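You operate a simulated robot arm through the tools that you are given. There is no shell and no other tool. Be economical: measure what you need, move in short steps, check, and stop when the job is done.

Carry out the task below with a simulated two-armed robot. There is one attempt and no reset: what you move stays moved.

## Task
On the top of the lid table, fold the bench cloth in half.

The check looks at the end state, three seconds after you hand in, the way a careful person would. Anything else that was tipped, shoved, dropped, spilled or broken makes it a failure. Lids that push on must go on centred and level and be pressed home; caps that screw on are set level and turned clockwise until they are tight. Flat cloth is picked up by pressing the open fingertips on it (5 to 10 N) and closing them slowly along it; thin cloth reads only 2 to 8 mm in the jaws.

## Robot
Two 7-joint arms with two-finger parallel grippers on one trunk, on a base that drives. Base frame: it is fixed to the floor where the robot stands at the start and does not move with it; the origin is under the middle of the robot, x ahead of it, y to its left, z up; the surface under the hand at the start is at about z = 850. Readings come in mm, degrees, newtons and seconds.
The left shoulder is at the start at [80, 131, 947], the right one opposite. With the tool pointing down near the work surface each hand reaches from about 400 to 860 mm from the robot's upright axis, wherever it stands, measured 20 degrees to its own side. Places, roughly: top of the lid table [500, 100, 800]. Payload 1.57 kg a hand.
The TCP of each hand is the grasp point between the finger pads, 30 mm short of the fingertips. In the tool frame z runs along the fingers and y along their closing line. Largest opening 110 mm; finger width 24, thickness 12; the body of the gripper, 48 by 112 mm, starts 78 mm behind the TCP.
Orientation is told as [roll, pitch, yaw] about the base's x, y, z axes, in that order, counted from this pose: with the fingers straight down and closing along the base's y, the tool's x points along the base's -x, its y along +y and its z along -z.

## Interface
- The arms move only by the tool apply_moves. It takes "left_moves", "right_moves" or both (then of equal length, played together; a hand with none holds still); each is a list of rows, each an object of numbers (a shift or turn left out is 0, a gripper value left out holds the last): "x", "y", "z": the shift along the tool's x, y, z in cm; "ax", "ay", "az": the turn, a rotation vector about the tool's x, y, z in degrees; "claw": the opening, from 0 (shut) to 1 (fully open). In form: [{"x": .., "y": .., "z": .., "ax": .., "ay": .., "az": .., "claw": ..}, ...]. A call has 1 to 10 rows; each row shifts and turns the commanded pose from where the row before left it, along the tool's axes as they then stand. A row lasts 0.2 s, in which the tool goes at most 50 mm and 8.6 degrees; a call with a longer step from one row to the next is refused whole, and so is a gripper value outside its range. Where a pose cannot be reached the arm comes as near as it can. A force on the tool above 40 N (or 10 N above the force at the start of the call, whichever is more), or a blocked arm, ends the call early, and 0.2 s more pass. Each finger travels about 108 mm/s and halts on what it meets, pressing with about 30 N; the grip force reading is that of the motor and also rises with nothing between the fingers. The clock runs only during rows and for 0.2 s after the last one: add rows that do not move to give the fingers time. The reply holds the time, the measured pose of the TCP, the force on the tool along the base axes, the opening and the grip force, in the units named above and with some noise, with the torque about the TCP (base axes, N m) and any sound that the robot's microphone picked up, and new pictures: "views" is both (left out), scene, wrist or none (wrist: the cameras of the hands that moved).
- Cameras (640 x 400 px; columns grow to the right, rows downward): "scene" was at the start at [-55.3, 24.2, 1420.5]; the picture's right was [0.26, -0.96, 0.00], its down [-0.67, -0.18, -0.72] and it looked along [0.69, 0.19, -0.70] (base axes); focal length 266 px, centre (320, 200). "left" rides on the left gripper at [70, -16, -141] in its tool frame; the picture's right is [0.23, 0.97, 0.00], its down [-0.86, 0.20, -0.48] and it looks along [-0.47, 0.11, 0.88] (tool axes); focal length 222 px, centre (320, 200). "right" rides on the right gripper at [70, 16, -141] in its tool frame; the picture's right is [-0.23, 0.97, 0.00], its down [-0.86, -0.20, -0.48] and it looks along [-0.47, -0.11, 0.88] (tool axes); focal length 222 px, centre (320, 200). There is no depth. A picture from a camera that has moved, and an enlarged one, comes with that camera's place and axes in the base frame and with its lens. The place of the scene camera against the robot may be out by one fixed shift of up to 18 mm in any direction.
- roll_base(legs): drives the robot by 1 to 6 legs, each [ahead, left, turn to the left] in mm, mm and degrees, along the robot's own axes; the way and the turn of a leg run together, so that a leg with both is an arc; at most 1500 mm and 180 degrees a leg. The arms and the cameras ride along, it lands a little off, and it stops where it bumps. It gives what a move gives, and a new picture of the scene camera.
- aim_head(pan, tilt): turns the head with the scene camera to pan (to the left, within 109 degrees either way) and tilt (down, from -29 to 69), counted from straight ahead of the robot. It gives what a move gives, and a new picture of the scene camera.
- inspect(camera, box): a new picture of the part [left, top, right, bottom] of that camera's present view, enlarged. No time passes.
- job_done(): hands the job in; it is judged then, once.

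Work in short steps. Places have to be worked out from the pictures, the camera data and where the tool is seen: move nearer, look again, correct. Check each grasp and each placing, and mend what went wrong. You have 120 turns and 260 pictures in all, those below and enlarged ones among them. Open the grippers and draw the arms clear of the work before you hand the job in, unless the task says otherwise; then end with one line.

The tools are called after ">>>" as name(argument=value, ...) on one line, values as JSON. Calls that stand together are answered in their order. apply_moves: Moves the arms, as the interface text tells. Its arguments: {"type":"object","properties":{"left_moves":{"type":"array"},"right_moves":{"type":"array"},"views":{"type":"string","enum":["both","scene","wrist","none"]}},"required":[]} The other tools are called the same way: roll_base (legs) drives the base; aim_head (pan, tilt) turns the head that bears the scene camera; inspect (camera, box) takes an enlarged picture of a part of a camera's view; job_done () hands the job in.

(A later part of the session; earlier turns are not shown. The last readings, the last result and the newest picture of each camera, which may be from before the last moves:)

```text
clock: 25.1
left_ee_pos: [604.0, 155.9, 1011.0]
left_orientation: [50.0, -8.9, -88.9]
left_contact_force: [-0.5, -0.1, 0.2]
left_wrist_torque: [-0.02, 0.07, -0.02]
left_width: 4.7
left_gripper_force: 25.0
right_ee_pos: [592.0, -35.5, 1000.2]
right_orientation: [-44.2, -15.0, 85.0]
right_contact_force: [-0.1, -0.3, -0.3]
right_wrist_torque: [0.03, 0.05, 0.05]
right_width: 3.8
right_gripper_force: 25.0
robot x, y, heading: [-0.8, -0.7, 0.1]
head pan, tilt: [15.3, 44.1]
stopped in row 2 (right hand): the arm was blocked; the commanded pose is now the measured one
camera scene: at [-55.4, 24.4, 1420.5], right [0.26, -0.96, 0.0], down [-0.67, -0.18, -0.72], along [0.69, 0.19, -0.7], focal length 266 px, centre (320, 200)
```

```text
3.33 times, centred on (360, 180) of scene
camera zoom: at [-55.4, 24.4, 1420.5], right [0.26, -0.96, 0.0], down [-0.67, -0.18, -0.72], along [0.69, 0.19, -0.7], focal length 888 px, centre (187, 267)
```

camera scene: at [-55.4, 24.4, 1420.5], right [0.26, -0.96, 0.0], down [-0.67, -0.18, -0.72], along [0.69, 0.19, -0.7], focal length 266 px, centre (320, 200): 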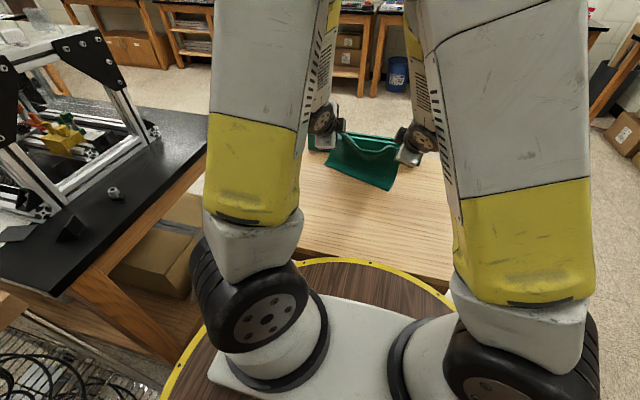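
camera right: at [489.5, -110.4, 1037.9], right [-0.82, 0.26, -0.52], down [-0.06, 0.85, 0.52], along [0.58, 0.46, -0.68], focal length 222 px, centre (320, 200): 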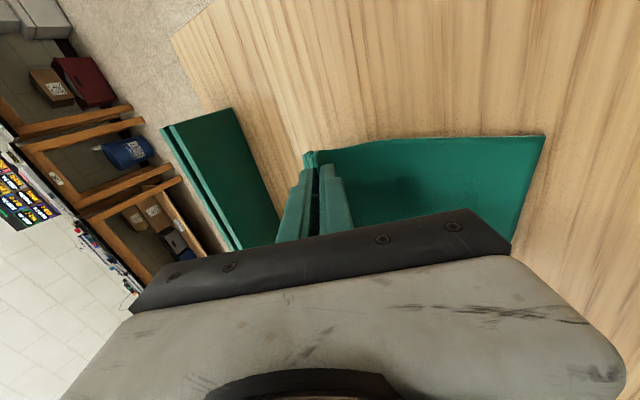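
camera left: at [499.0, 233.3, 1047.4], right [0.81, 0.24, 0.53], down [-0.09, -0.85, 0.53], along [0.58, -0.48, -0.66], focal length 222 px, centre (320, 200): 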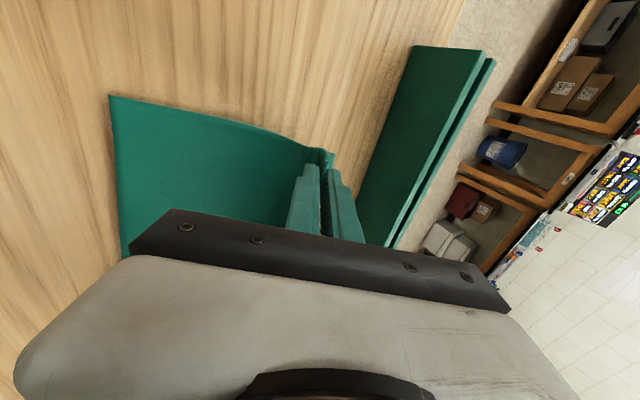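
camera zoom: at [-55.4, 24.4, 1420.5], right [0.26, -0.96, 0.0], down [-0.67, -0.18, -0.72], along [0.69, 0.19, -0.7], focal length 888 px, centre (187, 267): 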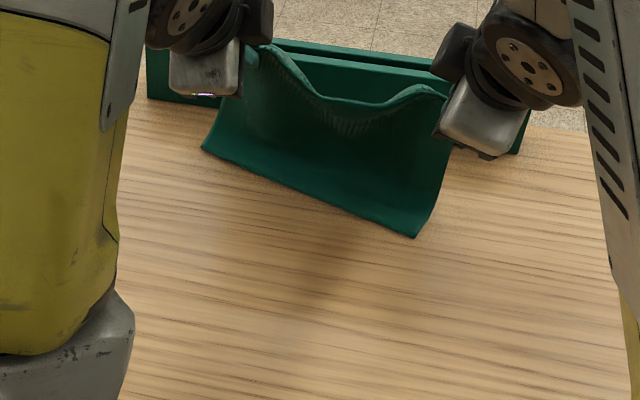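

The arm hit a limit and both hands rose about 70 mm, with the cloth still held and hanging. More reach forward should allow more tilt, so I look behind the robot before backing up.

>>> aim_head(pan=109, tilt=35)

>>> aim_head(pan=-109, tilt=35)

>>> aim_head(pan=0, tilt=48)

```text
clock: 26.8
left_ee_pos: [603.9, 155.6, 1012.1]
left_orientation: [49.9, -8.8, -88.9]
left_contact_force: [-0.2, 0.1, 0.3]
left_wrist_torque: [0.02, 0.11, 0.01]
left_width: 4.7
left_gripper_force: 24.8
right_ee_pos: [590.7, -36.1, 1000.3]
right_orientation: [-44.1, -15.0, 85.0]
right_contact_force: [-1.0, -0.4, -0.8]
right_wrist_torque: [-0.07, 0.06, 0.03]
right_width: 3.4
right_gripper_force: 24.7
robot x, y, heading: [0.7, 0.5, 0.1]
head pan, tilt: [108.9, 35.0]
camera scene: at [-163.0, 85.9, 1434.0], right [0.95, 0.32, 0.0], down [0.18, -0.54, -0.82], along [-0.26, 0.78, -0.57], focal length 266 px, centre (320, 200)
```

scene: 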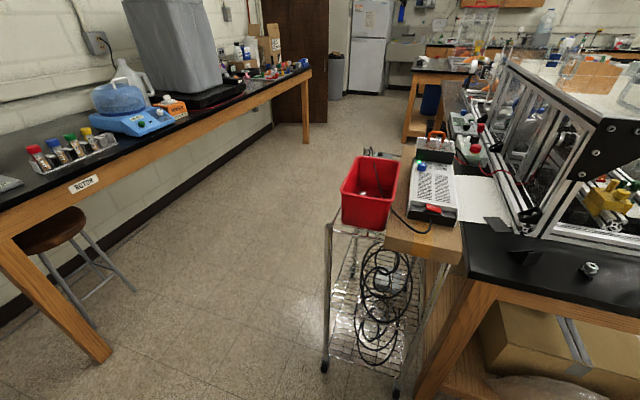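

```text
clock: 29.9
left_ee_pos: [603.8, 154.9, 1011.8]
left_orientation: [49.9, -8.8, -88.8]
left_contact_force: [0.1, -0.3, -0.5]
left_wrist_torque: [0.04, 0.05, 0.02]
left_width: 4.8
left_gripper_force: 24.7
right_ee_pos: [589.6, -36.1, 999.7]
right_orientation: [-44.1, -14.9, 85.0]
right_contact_force: [0.5, -1.7, -1.0]
right_wrist_torque: [-0.02, 0.02, 0.05]
right_width: 3.5
right_gripper_force: 24.9
robot x, y, heading: [-1.8, 3.8, -0.0]
head pan, tilt: [-108.9, 35.0]
camera scene: at [-163.0, -80.7, 1434.0], right [-0.95, 0.32, 0.0], down [0.18, 0.54, -0.82], along [-0.26, -0.78, -0.57], focal length 266 px, centre (320, 200)
```

scene: 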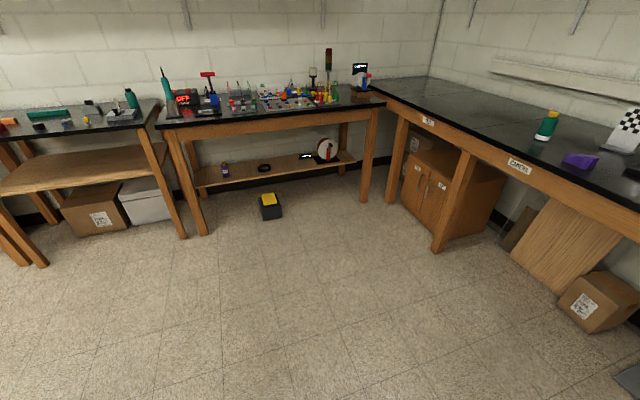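

```text
clock: 31.8
left_ee_pos: [604.3, 155.1, 1012.4]
left_orientation: [49.9, -9.0, -88.9]
left_contact_force: [1.0, 0.9, -0.1]
left_wrist_torque: [0.01, 0.05, 0.04]
left_width: 4.4
left_gripper_force: 25.3
right_ee_pos: [590.9, -35.3, 999.9]
right_orientation: [-44.1, -15.1, 85.0]
right_contact_force: [0.9, 0.5, 0.5]
right_wrist_torque: [-0.03, 0.05, 0.05]
right_width: 3.7
right_gripper_force: 24.4
robot x, y, heading: [3.1, 4.3, 0.2]
head pan, tilt: [0.0, 48.0]
camera scene: at [-55.8, 2.6, 1415.0], right [0.0, -1.0, 0.0], down [-0.74, 0.0, -0.67], along [0.67, 0.0, -0.74], focal length 266 px, centre (320, 200)
```

scene: 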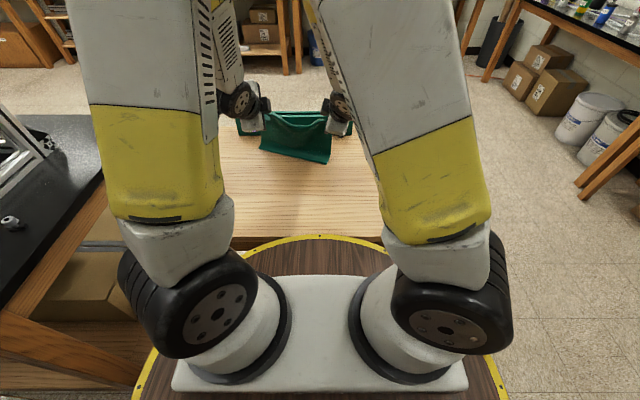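

Behind the robot is clear. I straighten the hands to about 30° of tilt and raise them so the cloth hangs free of the table.

>>> apply_moves(left_moves=[{"ay": 2.9, "az": 3.4, "y": 1.15, "z": -0.96}, {"ay": 2.9, "az": 3.4, "y": 1.15, "z": -0.96}, {"ax": 8, "y": 1.0, "z": -1.1}, {"ax": 8, "y": 0.9, "z": -1.2}, {}], right_moves=[{"ay": 5.4, "az": -5.2, "y": -1.03, "z": -1.08}, {"ay": 5.4, "az": -5.2, "y": -1.03, "z": -1.08}, {"ax": -6, "y": -1.0, "z": -1.1}, {"ax": -6, "y": -0.9, "z": -1.2}, {}], views="scene")

```text
clock: 33.0
left_ee_pos: [599.0, 157.6, 1071.3]
left_orientation: [33.8, 0.2, -88.9]
left_contact_force: [0.1, 0.1, 0.0]
left_wrist_torque: [0.03, -0.08, 0.01]
left_width: 4.4
left_gripper_force: 24.8
right_ee_pos: [588.1, -39.3, 1058.4]
right_orientation: [-32.1, 0.1, 85.0]
right_contact_force: [0.4, 0.6, -0.7]
right_wrist_torque: [-0.01, -0.04, -0.02]
right_width: 3.4
right_gripper_force: 24.6
robot x, y, heading: [-1.4, 3.2, 0.1]
head pan, tilt: [0.0, 48.0]
camera scene: at [-55.9, 2.6, 1415.0], right [0.0, -1.0, 0.0], down [-0.74, 0.0, -0.67], along [0.67, 0.0, -0.74], focal length 266 px, centre (320, 200)
```

scene: 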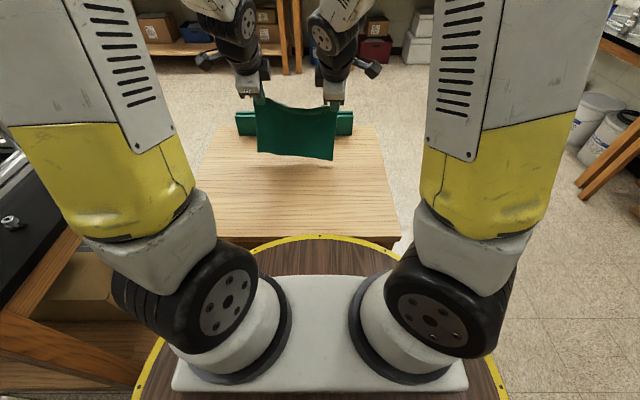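

The cloth hangs free, held well by both hands. I back the robot up 160 mm for more reach.

>>> roll_base(legs=[[-160, 0, 0]])

>>> inspect(camera="scene", box=[200, 60, 400, 200])

```text
clock: 34.4
left_ee_pos: [441.4, 155.7, 1071.4]
left_orientation: [33.8, 0.1, -89.1]
left_contact_force: [0.9, -0.8, 0.3]
left_wrist_torque: [0.01, -0.06, 0.0]
left_width: 4.6
left_gripper_force: 24.7
right_ee_pos: [428.5, -41.3, 1057.1]
right_orientation: [-32.1, 0.1, 84.7]
right_contact_force: [-0.1, 0.7, -0.2]
right_wrist_torque: [0.03, -0.08, 0.0]
right_width: 3.5
right_gripper_force: 24.2
robot x, y, heading: [-158.0, -1.0, -0.4]
head pan, tilt: [0.0, 48.0]
camera scene: at [-215.5, 3.1, 1415.0], right [0.0, -1.0, 0.0], down [-0.74, 0.0, -0.67], along [0.67, 0.0, -0.74], focal length 266 px, centre (320, 200)
```

scene: 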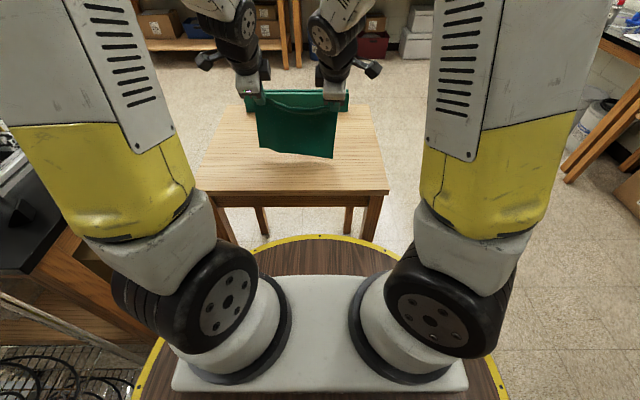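

```text
2.86 times, centred on (300, 130) of scene
camera zoom: at [-215.5, 3.1, 1415.0], right [0.0, -1.0, 0.0], down [-0.74, 0.0, -0.67], along [0.67, 0.0, -0.74], focal length 761 px, centre (377, 400)
```

zoom: 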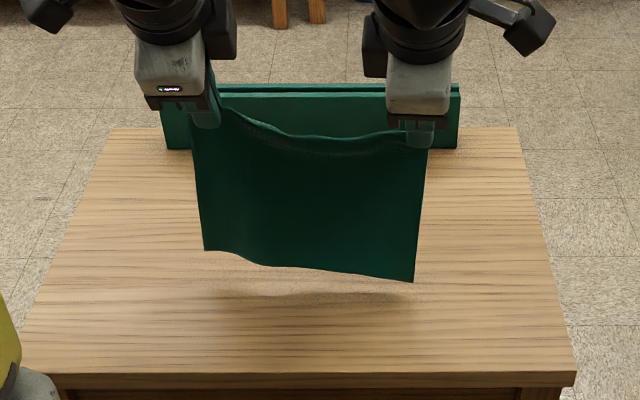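

The cloth hangs nicely. In this free air I level and align the two hands, then test tilting to about 58°.

>>> apply_moves(left_moves=[{"y": 0.85, "z": 2.15}, {"ax": -8}, {"ax": -8}, {"ax": -8}, {}, {}], right_moves=[{"ay": -2.65, "az": -4.2, "y": -2.7, "z": 1.6}, {"ax": 8}, {"ax": 8}, {"ax": 8}, {}, {}], views="scene")

>>> inspect(camera="scene", box=[200, 60, 400, 200])

```text
clock: 35.4
left_ee_pos: [462.4, 155.9, 1099.4]
left_orientation: [61.7, -7.9, -89.2]
left_contact_force: [-0.8, -4.4, -0.4]
left_wrist_torque: [-0.04, 0.08, -0.08]
left_width: 4.6
left_gripper_force: 24.9
right_ee_pos: [463.1, -61.0, 1103.6]
right_orientation: [-57.5, -13.5, 87.9]
right_contact_force: [-1.0, 4.3, 0.7]
right_wrist_torque: [0.02, 0.04, 0.15]
right_width: 3.6
right_gripper_force: 24.2
robot x, y, heading: [-161.1, 0.5, -0.2]
head pan, tilt: [0.0, 48.0]
stopped in row 5 (right hand): the arm was blocked; the commanded pose is now the measured one
camera scene: at [-215.6, 2.7, 1415.0], right [0.0, -1.0, 0.0], down [-0.74, 0.0, -0.67], along [0.67, 0.0, -0.74], focal length 266 px, centre (320, 200)
```

scene: 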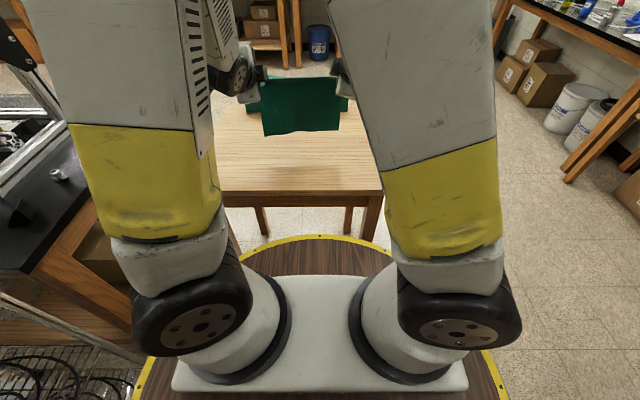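

```text
2.86 times, centred on (300, 130) of scene
camera zoom: at [-215.6, 2.7, 1415.0], right [0.0, -1.0, 0.0], down [-0.74, 0.0, -0.67], along [0.67, 0.0, -0.74], focal length 761 px, centre (377, 400)
```

zoom: 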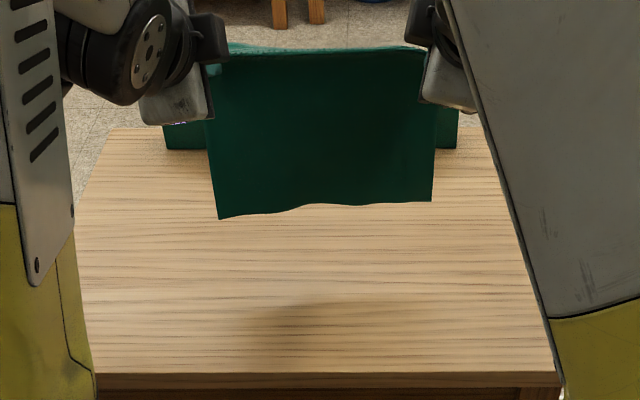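

The arms reach this 60° tilt only about 40 mm higher than asked. I correct the side tilt and extend forward by 130 mm to see if the tilt is freer there.

>>> apply_moves(left_moves=[{"ay": 2, "az": 3.5, "y": 1.6, "z": 2.83}, {"ay": 2, "az": 3.5, "y": 1.6, "z": 2.83}, {"y": 1.6, "z": 2.83}, {"y": 1.6, "z": 2.83}, {}, {}], right_moves=[{"ay": 3.5, "az": -5.5, "y": -1.7, "z": 2.76, "x": -0.8}, {"ay": 3.5, "az": -5.5, "y": -1.7, "z": 2.76, "x": -0.6}, {"y": -1.7, "z": 2.76}, {"y": -1.7, "z": 2.76}, {}, {}], views="scene")

```text
clock: 36.5
left_ee_pos: [588.0, 169.9, 1134.8]
left_orientation: [64.5, -2.5, -88.5]
left_contact_force: [-0.9, -14.3, -3.1]
left_wrist_torque: [-0.15, 0.03, -0.36]
left_width: 4.6
left_gripper_force: 24.8
right_ee_pos: [591.3, -53.3, 1116.4]
right_orientation: [-58.6, -2.2, 87.9]
right_contact_force: [-1.3, 15.9, 1.9]
right_wrist_torque: [0.25, -0.03, 0.41]
right_width: 3.6
right_gripper_force: 24.6
robot x, y, heading: [-158.1, 2.0, -0.2]
head pan, tilt: [0.0, 48.0]
stopped in row 5 (left hand): the force on the tool passed its limit at 41 N (the readings are from after the stop); the commanded pose is now the measured one
camera scene: at [-216.4, 3.1, 1415.0], right [0.0, -1.0, 0.0], down [-0.74, 0.0, -0.67], along [0.67, 0.0, -0.74], focal length 266 px, centre (320, 200)
```

scene: 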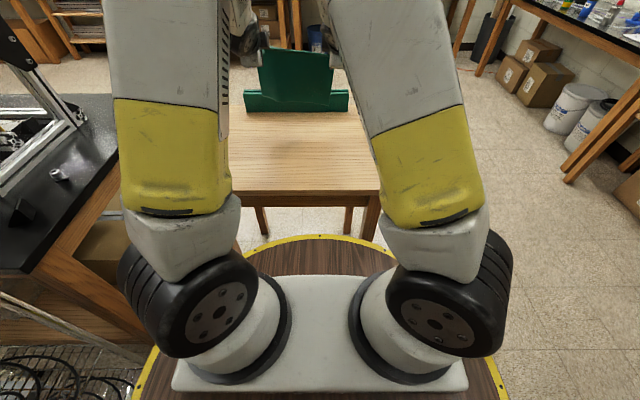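

Stretching reached 41 N, though the grip held. I bring the hands together to relax it, then test lowering at this tilt.

>>> apply_moves(left_moves=[{"x": -1.2}, {"y": -1.8, "z": 0.9}, {"y": -1.8, "z": 0.9}, {}, {}], right_moves=[{"x": -1.0}, {"y": 1.3, "z": 0.8}, {"y": 1.3, "z": 0.8}, {}, {}], views="scene")

```text
clock: 37.2
left_ee_pos: [589.5, 167.5, 1134.5]
left_orientation: [66.7, -4.8, -87.7]
left_contact_force: [0.1, -17.1, -2.0]
left_wrist_torque: [-0.08, 0.02, -0.45]
left_width: 4.7
left_gripper_force: 25.4
right_ee_pos: [596.9, -56.3, 1122.3]
right_orientation: [-60.5, -5.0, 87.2]
right_contact_force: [-0.9, 17.0, 0.1]
right_wrist_torque: [0.28, 0.02, 0.48]
right_width: 3.7
right_gripper_force: 24.8
robot x, y, heading: [-158.4, 0.8, -0.0]
head pan, tilt: [0.0, 48.0]
stopped in row 3 (left hand): the force on the tool passed its limit at 41 N (the readings are from after the stop); the commanded pose is now the measured one
camera scene: at [-215.6, 3.0, 1415.0], right [0.0, -1.0, 0.0], down [-0.74, 0.0, -0.67], along [0.67, 0.0, -0.74], focal length 266 px, centre (320, 200)
```

scene: 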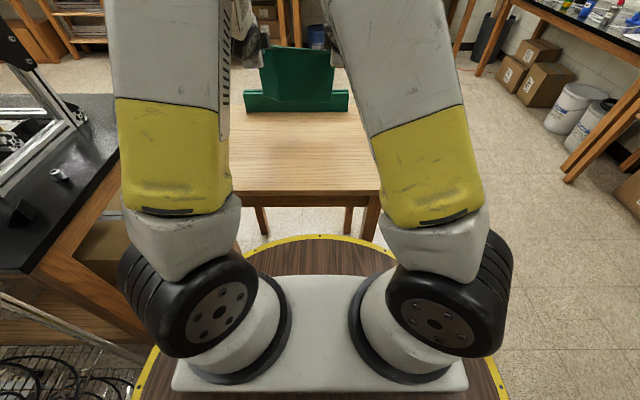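

This tilt sits at the arms' limit, so I untilt back toward 30°, where they behave, and relax the tension.

>>> apply_moves(left_moves=[{"ax": 8, "x": -0.3}, {"ax": 8, "x": -0.3}, {"ax": 8, "x": -0.3}, {"ax": 8}, {}], right_moves=[{"ax": -8, "x": -0.3}, {"ax": -8, "x": -0.3}, {"ax": -8, "x": -0.3}, {"ax": -6}, {}], views="scene")

```text
clock: 38.4
left_ee_pos: [589.0, 159.6, 1133.0]
left_orientation: [34.5, -4.5, -87.4]
left_contact_force: [-0.3, -0.2, 0.8]
left_wrist_torque: [0.04, -0.06, 0.03]
left_width: 4.6
left_gripper_force: 25.0
right_ee_pos: [596.5, -52.1, 1120.5]
right_orientation: [-30.0, -4.8, 86.9]
right_contact_force: [-0.3, 0.1, 0.3]
right_wrist_torque: [0.0, -0.07, 0.01]
right_width: 3.5
right_gripper_force: 25.1
robot x, y, heading: [-163.0, 3.5, -0.1]
head pan, tilt: [0.0, 48.0]
camera scene: at [-215.7, 2.9, 1415.0], right [0.0, -1.0, 0.0], down [-0.74, 0.0, -0.67], along [0.67, 0.0, -0.74], focal length 266 px, centre (320, 200)
```

scene: 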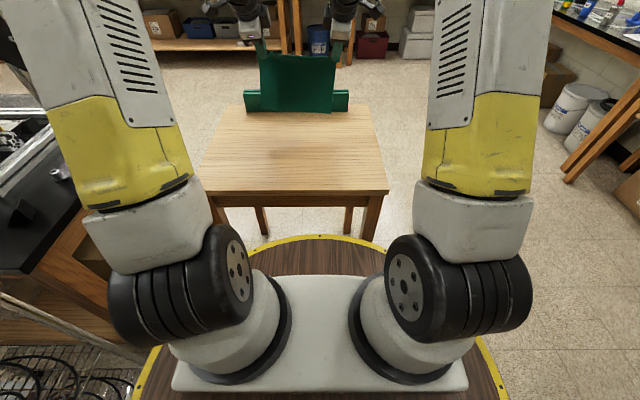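

Relaxed and controlled again at about 32° of tilt. I square the hands and carry the cloth back to hang above x≈450, just off the table.

>>> apply_moves(left_moves=[{"ay": 2.2, "az": 4.6}, {"y": -4.11, "z": -0.6}, {"y": -4.11, "z": -0.6}, {"y": -4.11, "z": -0.6}, {"y": -4.11, "z": -0.6}, {}], right_moves=[{"ax": 4, "ay": 2.65, "az": -5.1}, {"y": 4.13, "z": -0.65, "x": -0.17}, {"y": 4.13, "z": -0.65, "x": -0.17}, {"y": 4.13, "z": -0.65, "x": -0.17}, {"y": 4.13, "z": -0.65, "x": -0.17}, {}], views="both")

```text
clock: 39.8
left_ee_pos: [442.3, 159.1, 1062.8]
left_orientation: [34.7, -0.2, -90.0]
left_contact_force: [0.4, 0.4, 0.9]
left_wrist_torque: [-0.01, -0.06, 0.05]
left_width: 4.7
left_gripper_force: 24.5
right_ee_pos: [444.9, -47.3, 1046.5]
right_orientation: [-34.3, 0.1, 89.5]
right_contact_force: [-0.1, 0.4, -1.1]
right_wrist_torque: [0.09, 0.02, -0.05]
right_width: 3.6
right_gripper_force: 24.5
robot x, y, heading: [-161.1, 0.2, -0.1]
head pan, tilt: [0.0, 48.0]
camera scene: at [-215.7, 3.0, 1415.0], right [0.0, -1.0, 0.0], down [-0.74, 0.0, -0.67], along [0.67, 0.0, -0.74], focal length 266 px, centre (320, 200)
camera right: at [351.7, -114.8, 1153.2], right [-0.8, 0.23, -0.55], down [-0.1, 0.86, 0.51], along [0.59, 0.46, -0.67], focal length 222 px, centre (320, 200)
camera left: at [347.9, 229.0, 1170.2], right [0.8, 0.23, 0.55], down [-0.11, -0.85, 0.51], along [0.59, -0.47, -0.66], focal length 222 px, centre (320, 200)
```

scene: 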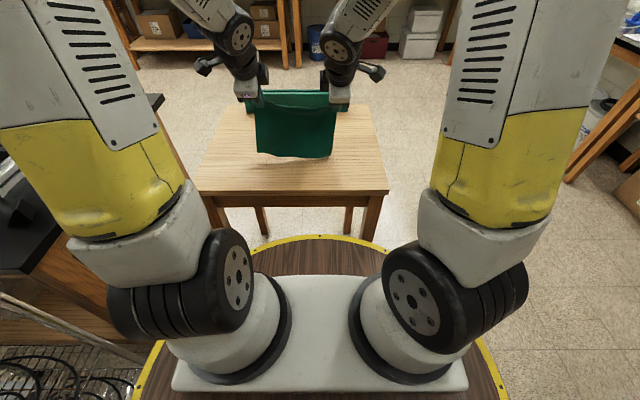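
right: 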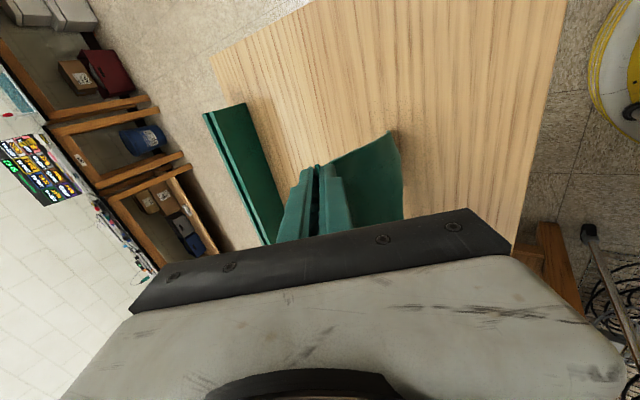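
left: 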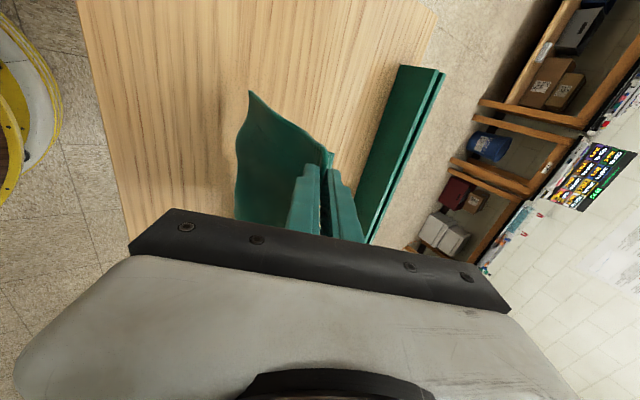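

The left hand sits 16 mm higher than the right. I level both at z≈1035 and untilt to about 18°, then I'll lay the cloth down from its near edge.

>>> apply_moves(left_moves=[{"ax": 8, "y": -0.6, "z": 1.0}, {"ax": 8, "y": -0.5, "z": 1.2}, {}], right_moves=[{"ax": -8, "y": 0.25, "z": 0.4}, {"ax": -8, "y": 0.2, "z": 0.5}, {}], views="scene")

>>> inspect(camera="scene", box=[200, 60, 400, 200])

```text
clock: 40.6
left_ee_pos: [444.6, 160.5, 1036.3]
left_orientation: [18.6, -0.2, -90.0]
left_contact_force: [0.6, 0.1, -0.3]
left_wrist_torque: [-0.01, -0.09, -0.01]
left_width: 4.4
left_gripper_force: 25.3
right_ee_pos: [445.8, -45.3, 1038.4]
right_orientation: [-18.2, 0.1, 89.7]
right_contact_force: [0.4, 0.2, 0.3]
right_wrist_torque: [0.03, -0.07, 0.01]
right_width: 3.1
right_gripper_force: 24.7
robot x, y, heading: [-162.1, 0.5, -0.2]
head pan, tilt: [0.0, 48.0]
camera scene: at [-215.7, 3.0, 1415.0], right [0.0, -1.0, 0.0], down [-0.74, 0.0, -0.67], along [0.67, 0.0, -0.74], focal length 266 px, centre (320, 200)
```

scene: 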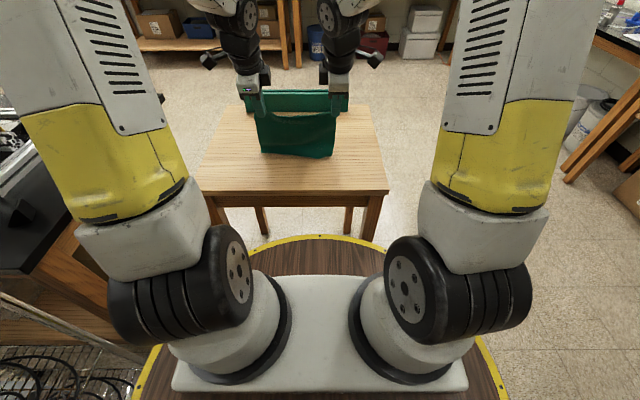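

```text
2.86 times, centred on (300, 130) of scene
camera zoom: at [-215.7, 3.0, 1415.0], right [0.0, -1.0, 0.0], down [-0.74, 0.0, -0.67], along [0.67, 0.0, -0.74], focal length 761 px, centre (377, 400)
```

zoom: 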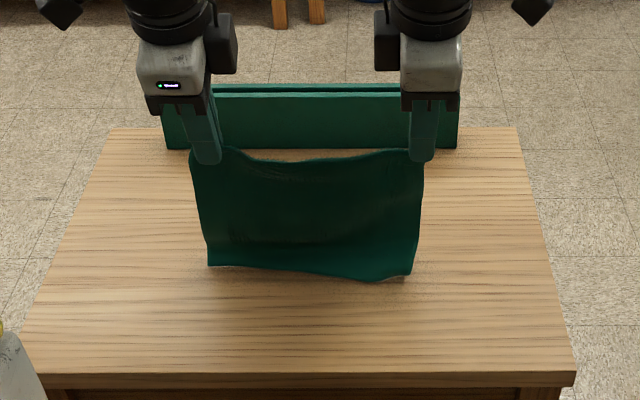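

The bottom edge is just at the table. I lay the near half down by lowering the hands along an arc forward.

>>> apply_moves(left_moves=[{"y": -0.09, "z": 0.92}, {"y": 1.75, "z": 1.1}, {"y": 1.75, "z": 1.1}, {"y": 1.36, "z": 1.49}, {"y": 1.36, "z": 1.49}, {"y": 1.04, "z": 1.65}, {"y": 1.04, "z": 1.65}, {"y": 0.73, "z": 1.8}, {"y": 0.73, "z": 1.8}, {}], right_moves=[{"y": 0.09, "z": 0.92}, {"y": -1.75, "z": 1.1}, {"y": -1.75, "z": 1.1}, {"y": -1.36, "z": 1.49}, {"y": -1.36, "z": 1.49}, {"y": -1.04, "z": 1.65}, {"y": -1.04, "z": 1.65}, {"y": -0.73, "z": 1.8}, {"y": -0.73, "z": 1.8}, {}], views="both")

>>> inspect(camera="scene", box=[200, 60, 400, 200])

```text
clock: 42.8
left_ee_pos: [574.4, 159.0, 940.6]
left_orientation: [18.7, 0.0, -89.9]
left_contact_force: [0.4, 0.0, 0.0]
left_wrist_torque: [-0.03, -0.07, 0.01]
left_width: 4.7
left_gripper_force: 25.0
right_ee_pos: [579.6, -46.7, 946.5]
right_orientation: [-18.3, 0.1, 89.7]
right_contact_force: [-0.6, 1.0, -0.1]
right_wrist_torque: [-0.01, -0.07, 0.0]
right_width: 3.2
right_gripper_force: 24.1
robot x, y, heading: [-156.5, -6.5, -0.1]
head pan, tilt: [0.0, 48.0]
camera scene: at [-215.6, 2.9, 1415.0], right [0.0, -1.0, 0.0], down [-0.74, 0.0, -0.67], along [0.67, 0.0, -0.74], focal length 266 px, centre (320, 200)
camera right: at [520.2, -114.2, 1074.7], right [-0.92, 0.23, -0.31], down [0.04, 0.86, 0.51], along [0.38, 0.46, -0.8], focal length 222 px, centre (320, 200)
camera left: at [513.4, 227.8, 1070.6], right [0.92, 0.23, 0.31], down [0.04, -0.85, 0.52], along [0.38, -0.47, -0.8], focal length 222 px, centre (320, 200)
```

scene: 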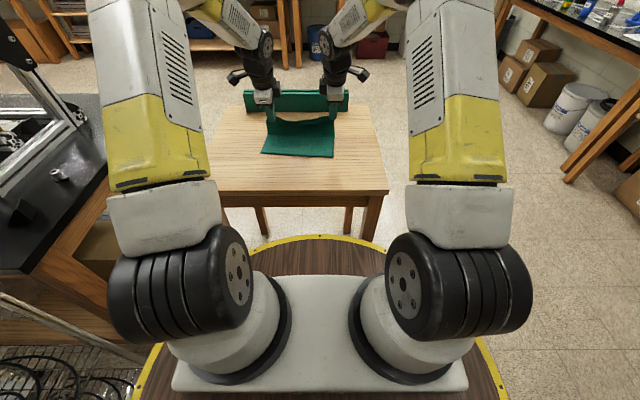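
right: 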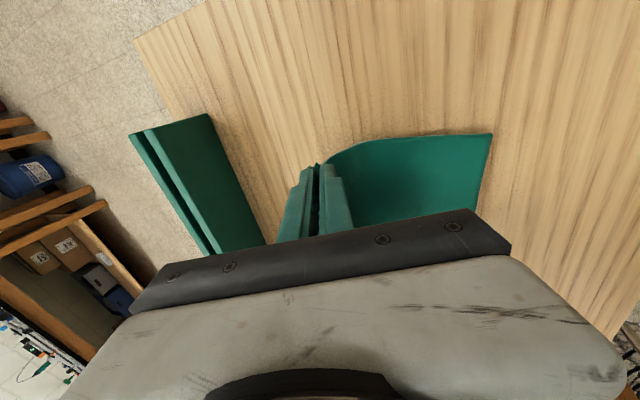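
left: 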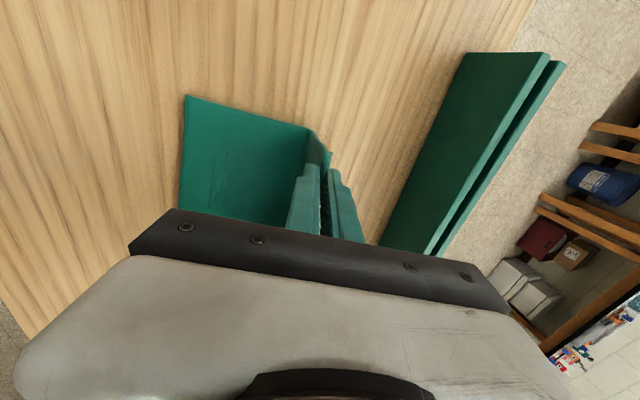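

```text
2.86 times, centred on (300, 130) of scene
camera zoom: at [-215.6, 2.9, 1415.0], right [0.0, -1.0, 0.0], down [-0.74, 0.0, -0.67], along [0.67, 0.0, -0.74], focal length 761 px, centre (377, 400)
```

zoom: 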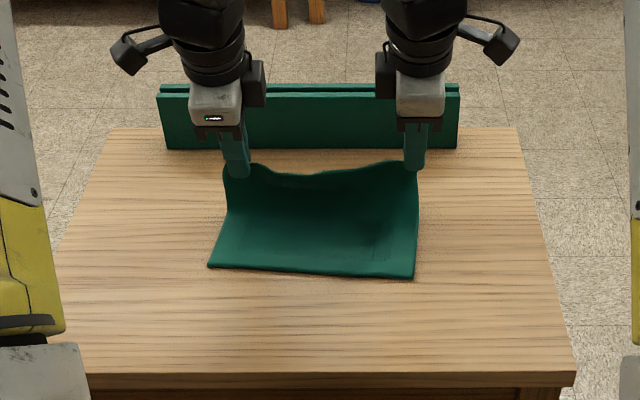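

The near half lies flat, with near corners at about (455,-44) and (479,191), so the cloth is turned about 6°. The fold should follow that, with the left hand about 21 mm ahead of the right. I carry the edge back over and tilt a bit on the way.

>>> apply_moves(left_moves=[{"x": 0.1, "y": -0.1, "z": 0.21}, {"x": 0.1, "y": -0.1, "z": 0.21}, {"x": 0.1, "y": -0.1, "z": 0.21, "ax": -8}, {"x": 0.1, "y": -1.09, "z": -0.02}, {"x": 0.1, "y": -1.09, "z": -0.02, "ax": -8}, {"x": 0.1, "y": -1.08, "z": -0.17}, {"x": 0.1, "y": -1.08, "z": -0.17}, {}], right_moves=[{"x": -0.14, "y": 0.99, "z": 0.13}, {"x": -0.14, "y": 0.99, "z": 0.13}, {"x": -0.14, "y": 0.99, "z": 0.13, "ax": 8}, {"x": -0.14, "y": 1.09, "z": -0.02}, {"x": -0.14, "y": 1.09, "z": -0.02, "ax": 8}, {"x": -0.14, "y": 1.08, "z": -0.17}, {"x": -0.14, "y": 1.08, "z": -0.17}, {}], views="both")

>>> inspect(camera="scene", box=[200, 60, 400, 200])

```text
clock: 44.6
left_ee_pos: [534.6, 166.9, 915.3]
left_orientation: [34.7, -0.2, -90.0]
left_contact_force: [-0.1, -0.7, 0.9]
left_wrist_torque: [0.03, 0.08, -0.01]
left_width: 4.6
left_gripper_force: 25.6
right_ee_pos: [511.8, -35.2, 913.4]
right_orientation: [-34.3, 0.1, 89.7]
right_contact_force: [0.2, 0.8, -0.3]
right_wrist_torque: [-0.03, 0.09, 0.01]
right_width: 3.1
right_gripper_force: 24.8
robot x, y, heading: [-160.0, -3.0, 0.1]
head pan, tilt: [0.0, 48.0]
camera scene: at [-215.6, 2.9, 1415.0], right [0.0, -1.0, 0.0], down [-0.74, 0.0, -0.67], along [0.67, 0.0, -0.74], focal length 266 px, centre (320, 200)
camera right: at [419.2, -103.5, 1020.3], right [-0.8, 0.23, -0.55], down [-0.1, 0.86, 0.51], along [0.59, 0.46, -0.67], focal length 222 px, centre (320, 200)
camera left: at [440.5, 236.8, 1024.1], right [0.8, 0.23, 0.55], down [-0.11, -0.85, 0.51], along [0.59, -0.47, -0.66], focal length 222 px, centre (320, 200)
```

scene: 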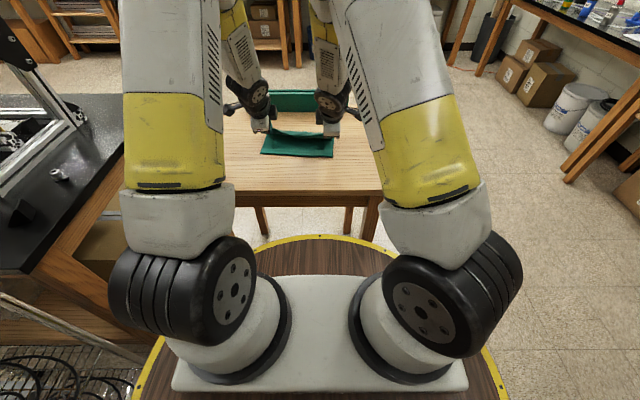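
right: 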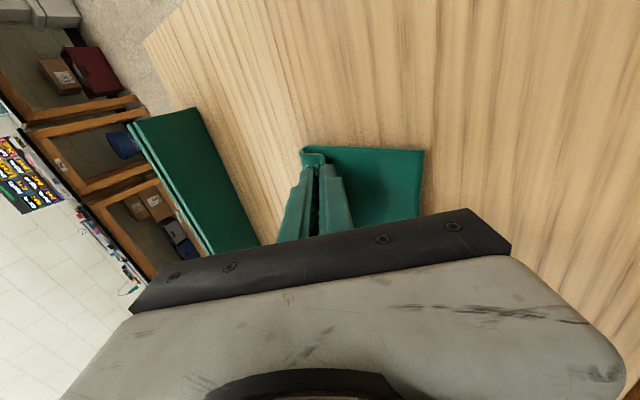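
left: 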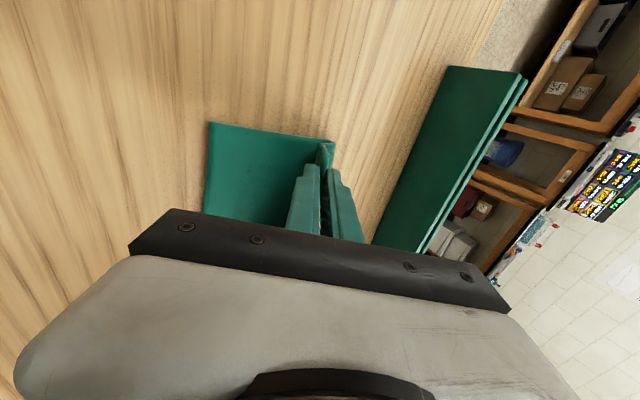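

```text
2.86 times, centred on (300, 130) of scene
camera zoom: at [-215.6, 2.9, 1415.0], right [0.0, -1.0, 0.0], down [-0.74, 0.0, -0.67], along [0.67, 0.0, -0.74], focal length 761 px, centre (377, 400)
```

zoom: 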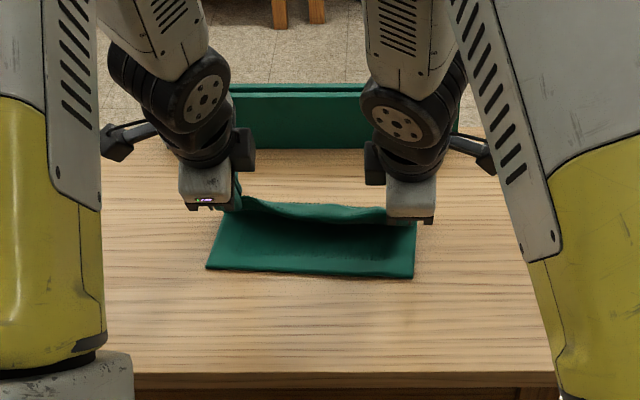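

The fold is coming over evenly and the near half stays put. I look closely at the edge flap before lowering.

>>> inspect(camera="right", box=[260, 120, 440, 230])

>>> inspect(camera="left", box=[190, 100, 370, 220])

```text
3.56 times, centred on (350, 175) of right
camera zoom: at [419.2, -103.5, 1020.3], right [-0.8, 0.23, -0.55], down [-0.1, 0.86, 0.51], along [0.59, 0.46, -0.67], focal length 790 px, centre (213, 289)
```

zoom: 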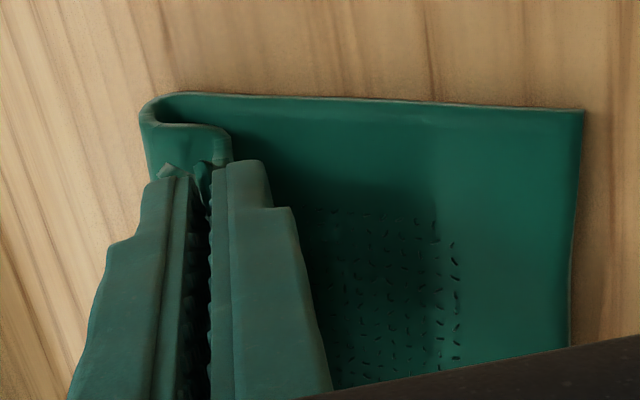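

```text
3.33 times, centred on (280, 160) of left
camera zoom: at [440.5, 236.8, 1024.1], right [0.8, 0.23, 0.55], down [-0.11, -0.85, 0.51], along [0.59, -0.47, -0.66], focal length 740 px, centre (453, 333)
```

zoom: 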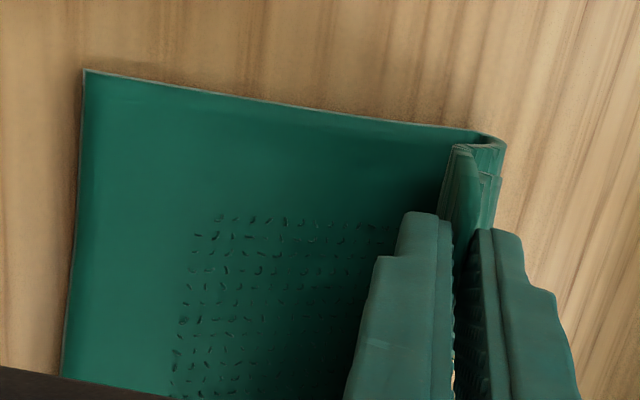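

The cloth loops round cleanly under the fingertips, with only a small flap in the jaws. I lower the edge toward the near edge.

>>> apply_moves(left_moves=[{"y": -0.85, "z": 0.27}, {"y": -0.85, "z": 0.27}, {"y": -0.85, "z": 0.27}, {"y": -0.85, "z": 0.27}, {}], right_moves=[{"y": 0.8, "z": 0.24}, {"y": 0.8, "z": 0.24}, {"y": 0.8, "z": 0.24}, {"y": 0.8, "z": 0.24}, {}], views="wrist")

>>> inspect(camera="scene", box=[230, 90, 370, 180])

>>> inspect(camera="right", box=[260, 120, 440, 230])

>>> inspect(camera="left", box=[190, 100, 370, 220])

```text
clock: 45.8
left_ee_pos: [513.7, 167.6, 887.7]
left_orientation: [34.7, 0.0, -89.9]
left_contact_force: [0.7, -0.6, 1.2]
left_wrist_torque: [-0.03, -0.03, 0.04]
left_width: 4.6
left_gripper_force: 25.0
right_ee_pos: [491.1, -35.7, 888.6]
right_orientation: [-34.3, 0.2, 89.7]
right_contact_force: [0.4, 0.3, 2.2]
right_wrist_torque: [0.09, -0.08, -0.02]
right_width: 3.7
right_gripper_force: 24.6
robot x, y, heading: [-156.0, -2.5, -0.3]
head pan, tilt: [0.0, 48.0]
camera right: at [397.9, -103.4, 994.4], right [-0.8, 0.23, -0.55], down [-0.1, 0.86, 0.51], along [0.59, 0.46, -0.66], focal length 222 px, centre (320, 200)
camera left: at [419.2, 237.0, 994.5], right [0.8, 0.23, 0.55], down [-0.11, -0.85, 0.51], along [0.59, -0.47, -0.66], focal length 222 px, centre (320, 200)
```

right: 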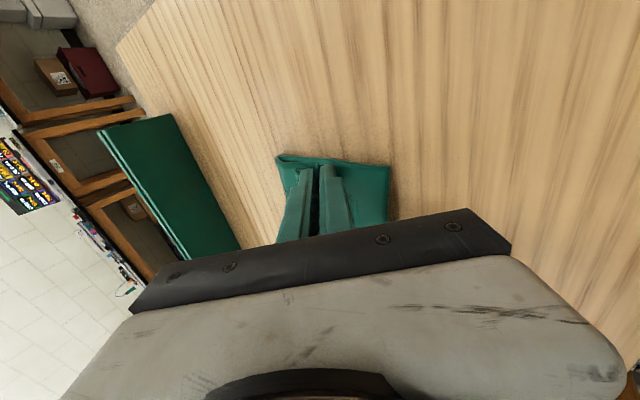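
left: 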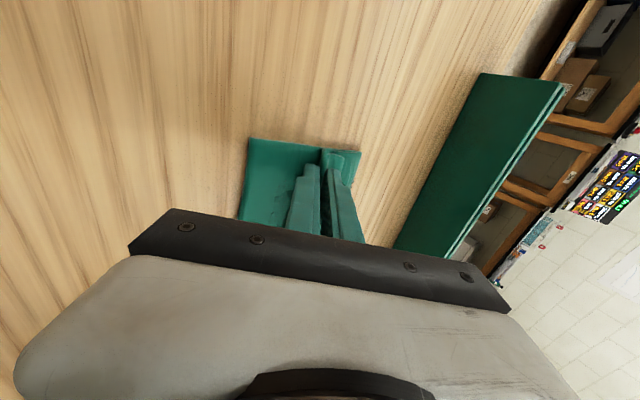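

```text
4.44 times, centred on (300, 135) of scene
camera zoom: at [-215.7, 2.9, 1415.0], right [0.0, -1.0, 0.0], down [-0.74, 0.0, -0.67], along [0.67, 0.0, -0.74], focal length 1184 px, centre (409, 489)
```

zoom: 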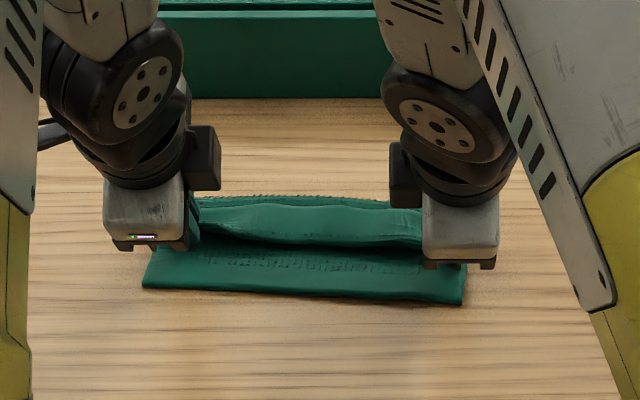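

```text
3.56 times, centred on (350, 175) of right
camera zoom: at [397.9, -103.4, 994.4], right [-0.8, 0.23, -0.55], down [-0.1, 0.86, 0.51], along [0.59, 0.46, -0.66], focal length 790 px, centre (213, 289)
```

zoom: 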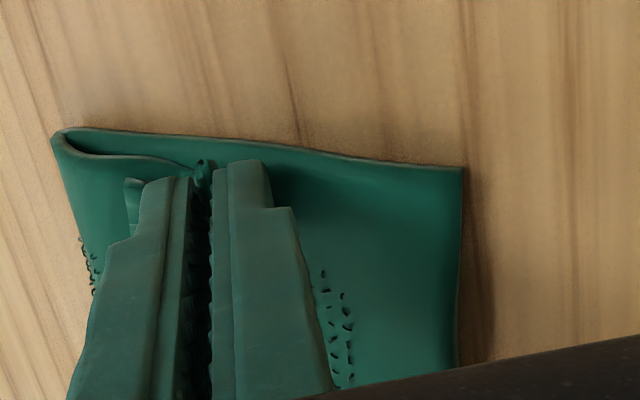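

```text
3.33 times, centred on (280, 160) of left
camera zoom: at [419.2, 237.0, 994.5], right [0.8, 0.23, 0.55], down [-0.11, -0.85, 0.51], along [0.59, -0.47, -0.66], focal length 740 px, centre (453, 333)
```

zoom: 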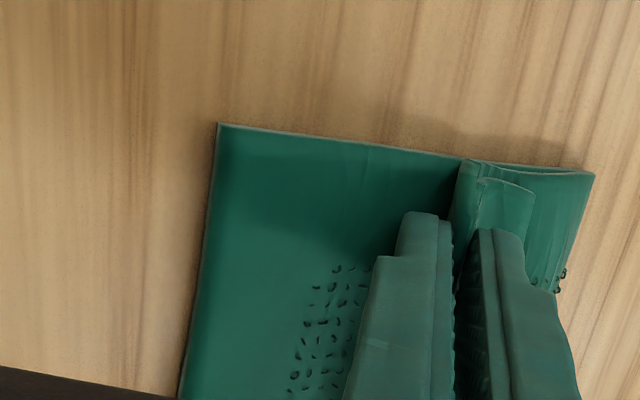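

As feared, the edge flap points back (+x) under the outer finger. I release here, draw the hands out along the fingers, and then sweep the flap over toward the near edge.

>>> apply_moves(left_moves=[{"claw": 0.08}, {"claw": 0.14}, {"claw": 0.2}, {"claw": 0.25}, {"z": -1.5}, {"z": -2.5}, {"z": -3}, {}], right_moves=[{"claw": 0.08}, {"claw": 0.14}, {"claw": 0.2}, {"claw": 0.25}, {"z": -1.5}, {"z": -2.5}, {"z": -3}, {}], views="both")

>>> inspect(camera="scene", box=[230, 90, 370, 180])

```text
clock: 47.6
left_ee_pos: [474.3, 168.3, 947.2]
left_orientation: [34.6, 0.0, -90.0]
left_contact_force: [-0.3, 0.2, -0.3]
left_wrist_torque: [0.02, 0.02, 0.02]
left_width: 27.6
left_gripper_force: 0.0
right_ee_pos: [449.6, -34.5, 946.5]
right_orientation: [-34.2, 0.1, 89.4]
right_contact_force: [-0.1, -0.3, 0.3]
right_wrist_torque: [0.0, 0.01, -0.05]
right_width: 27.3
right_gripper_force: 0.1
robot x, y, heading: [-161.1, 0.6, -0.3]
head pan, tilt: [0.0, 48.0]
camera scene: at [-215.6, 3.0, 1415.0], right [0.0, -1.0, 0.0], down [-0.74, 0.0, -0.67], along [0.67, 0.0, -0.74], focal length 266 px, centre (320, 200)
camera right: at [357.1, -103.9, 1054.5], right [-0.8, 0.23, -0.55], down [-0.1, 0.86, 0.51], along [0.59, 0.46, -0.67], focal length 222 px, centre (320, 200)
camera left: at [380.2, 238.3, 1055.2], right [0.8, 0.23, 0.55], down [-0.11, -0.85, 0.51], along [0.59, -0.47, -0.66], focal length 222 px, centre (320, 200)
```

scene: 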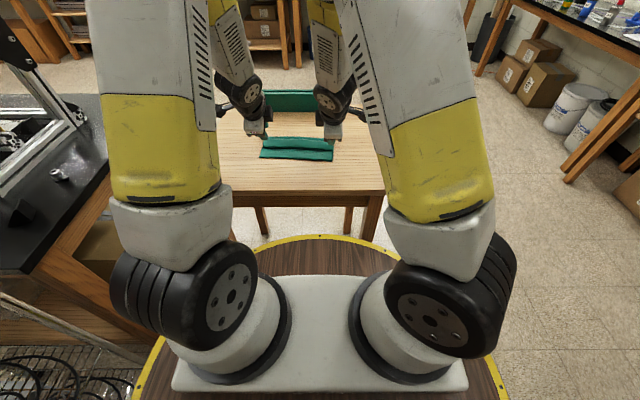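
right: 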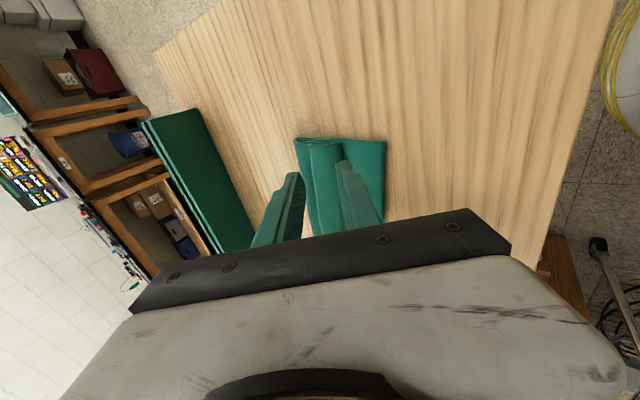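
left: 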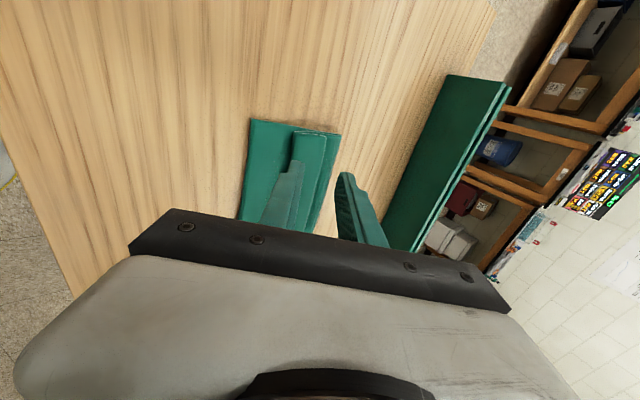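

```text
4.44 times, centred on (300, 135) of scene
camera zoom: at [-215.6, 3.0, 1415.0], right [0.0, -1.0, 0.0], down [-0.74, 0.0, -0.67], along [0.67, 0.0, -0.74], focal length 1184 px, centre (409, 489)
```

zoom: 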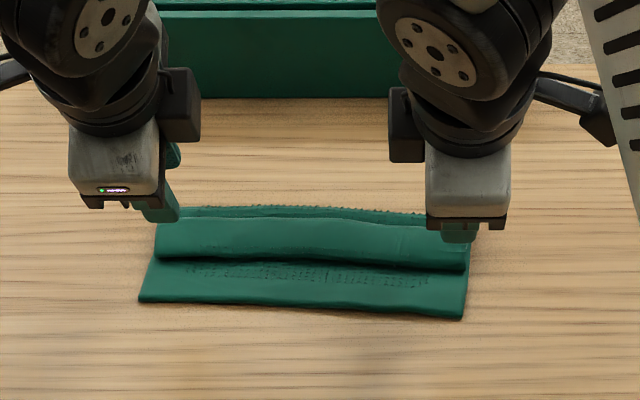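

The result is a neat fold with an even hem turned back along the top edge. I take close views to measure the hem before rolling it out.

>>> inspect(camera="left", box=[220, 100, 380, 200])

>>> inspect(camera="right", box=[260, 110, 420, 210])

```text
4.00 times, centred on (300, 150) of left
camera zoom: at [380.2, 238.3, 1055.2], right [0.8, 0.23, 0.55], down [-0.11, -0.85, 0.51], along [0.59, -0.47, -0.66], focal length 888 px, centre (400, 400)
```

zoom: 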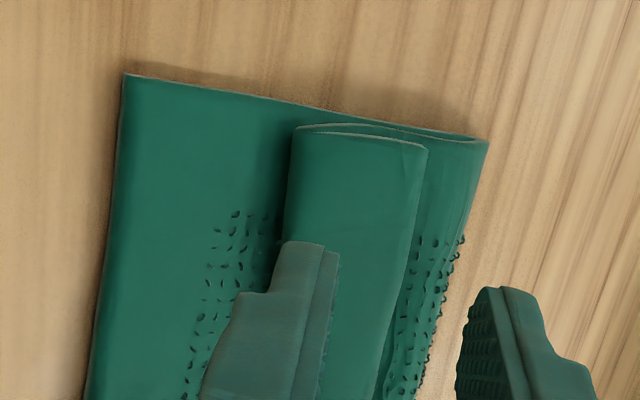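

```text
4.00 times, centred on (340, 160) of right
camera zoom: at [357.1, -103.9, 1054.5], right [-0.8, 0.23, -0.55], down [-0.1, 0.86, 0.51], along [0.59, 0.46, -0.67], focal length 888 px, centre (240, 360)
```

zoom: 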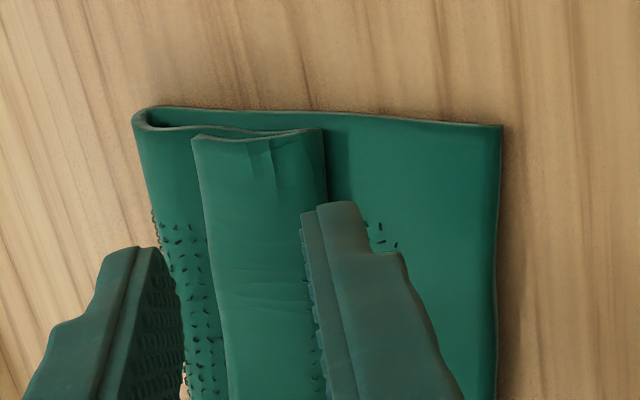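

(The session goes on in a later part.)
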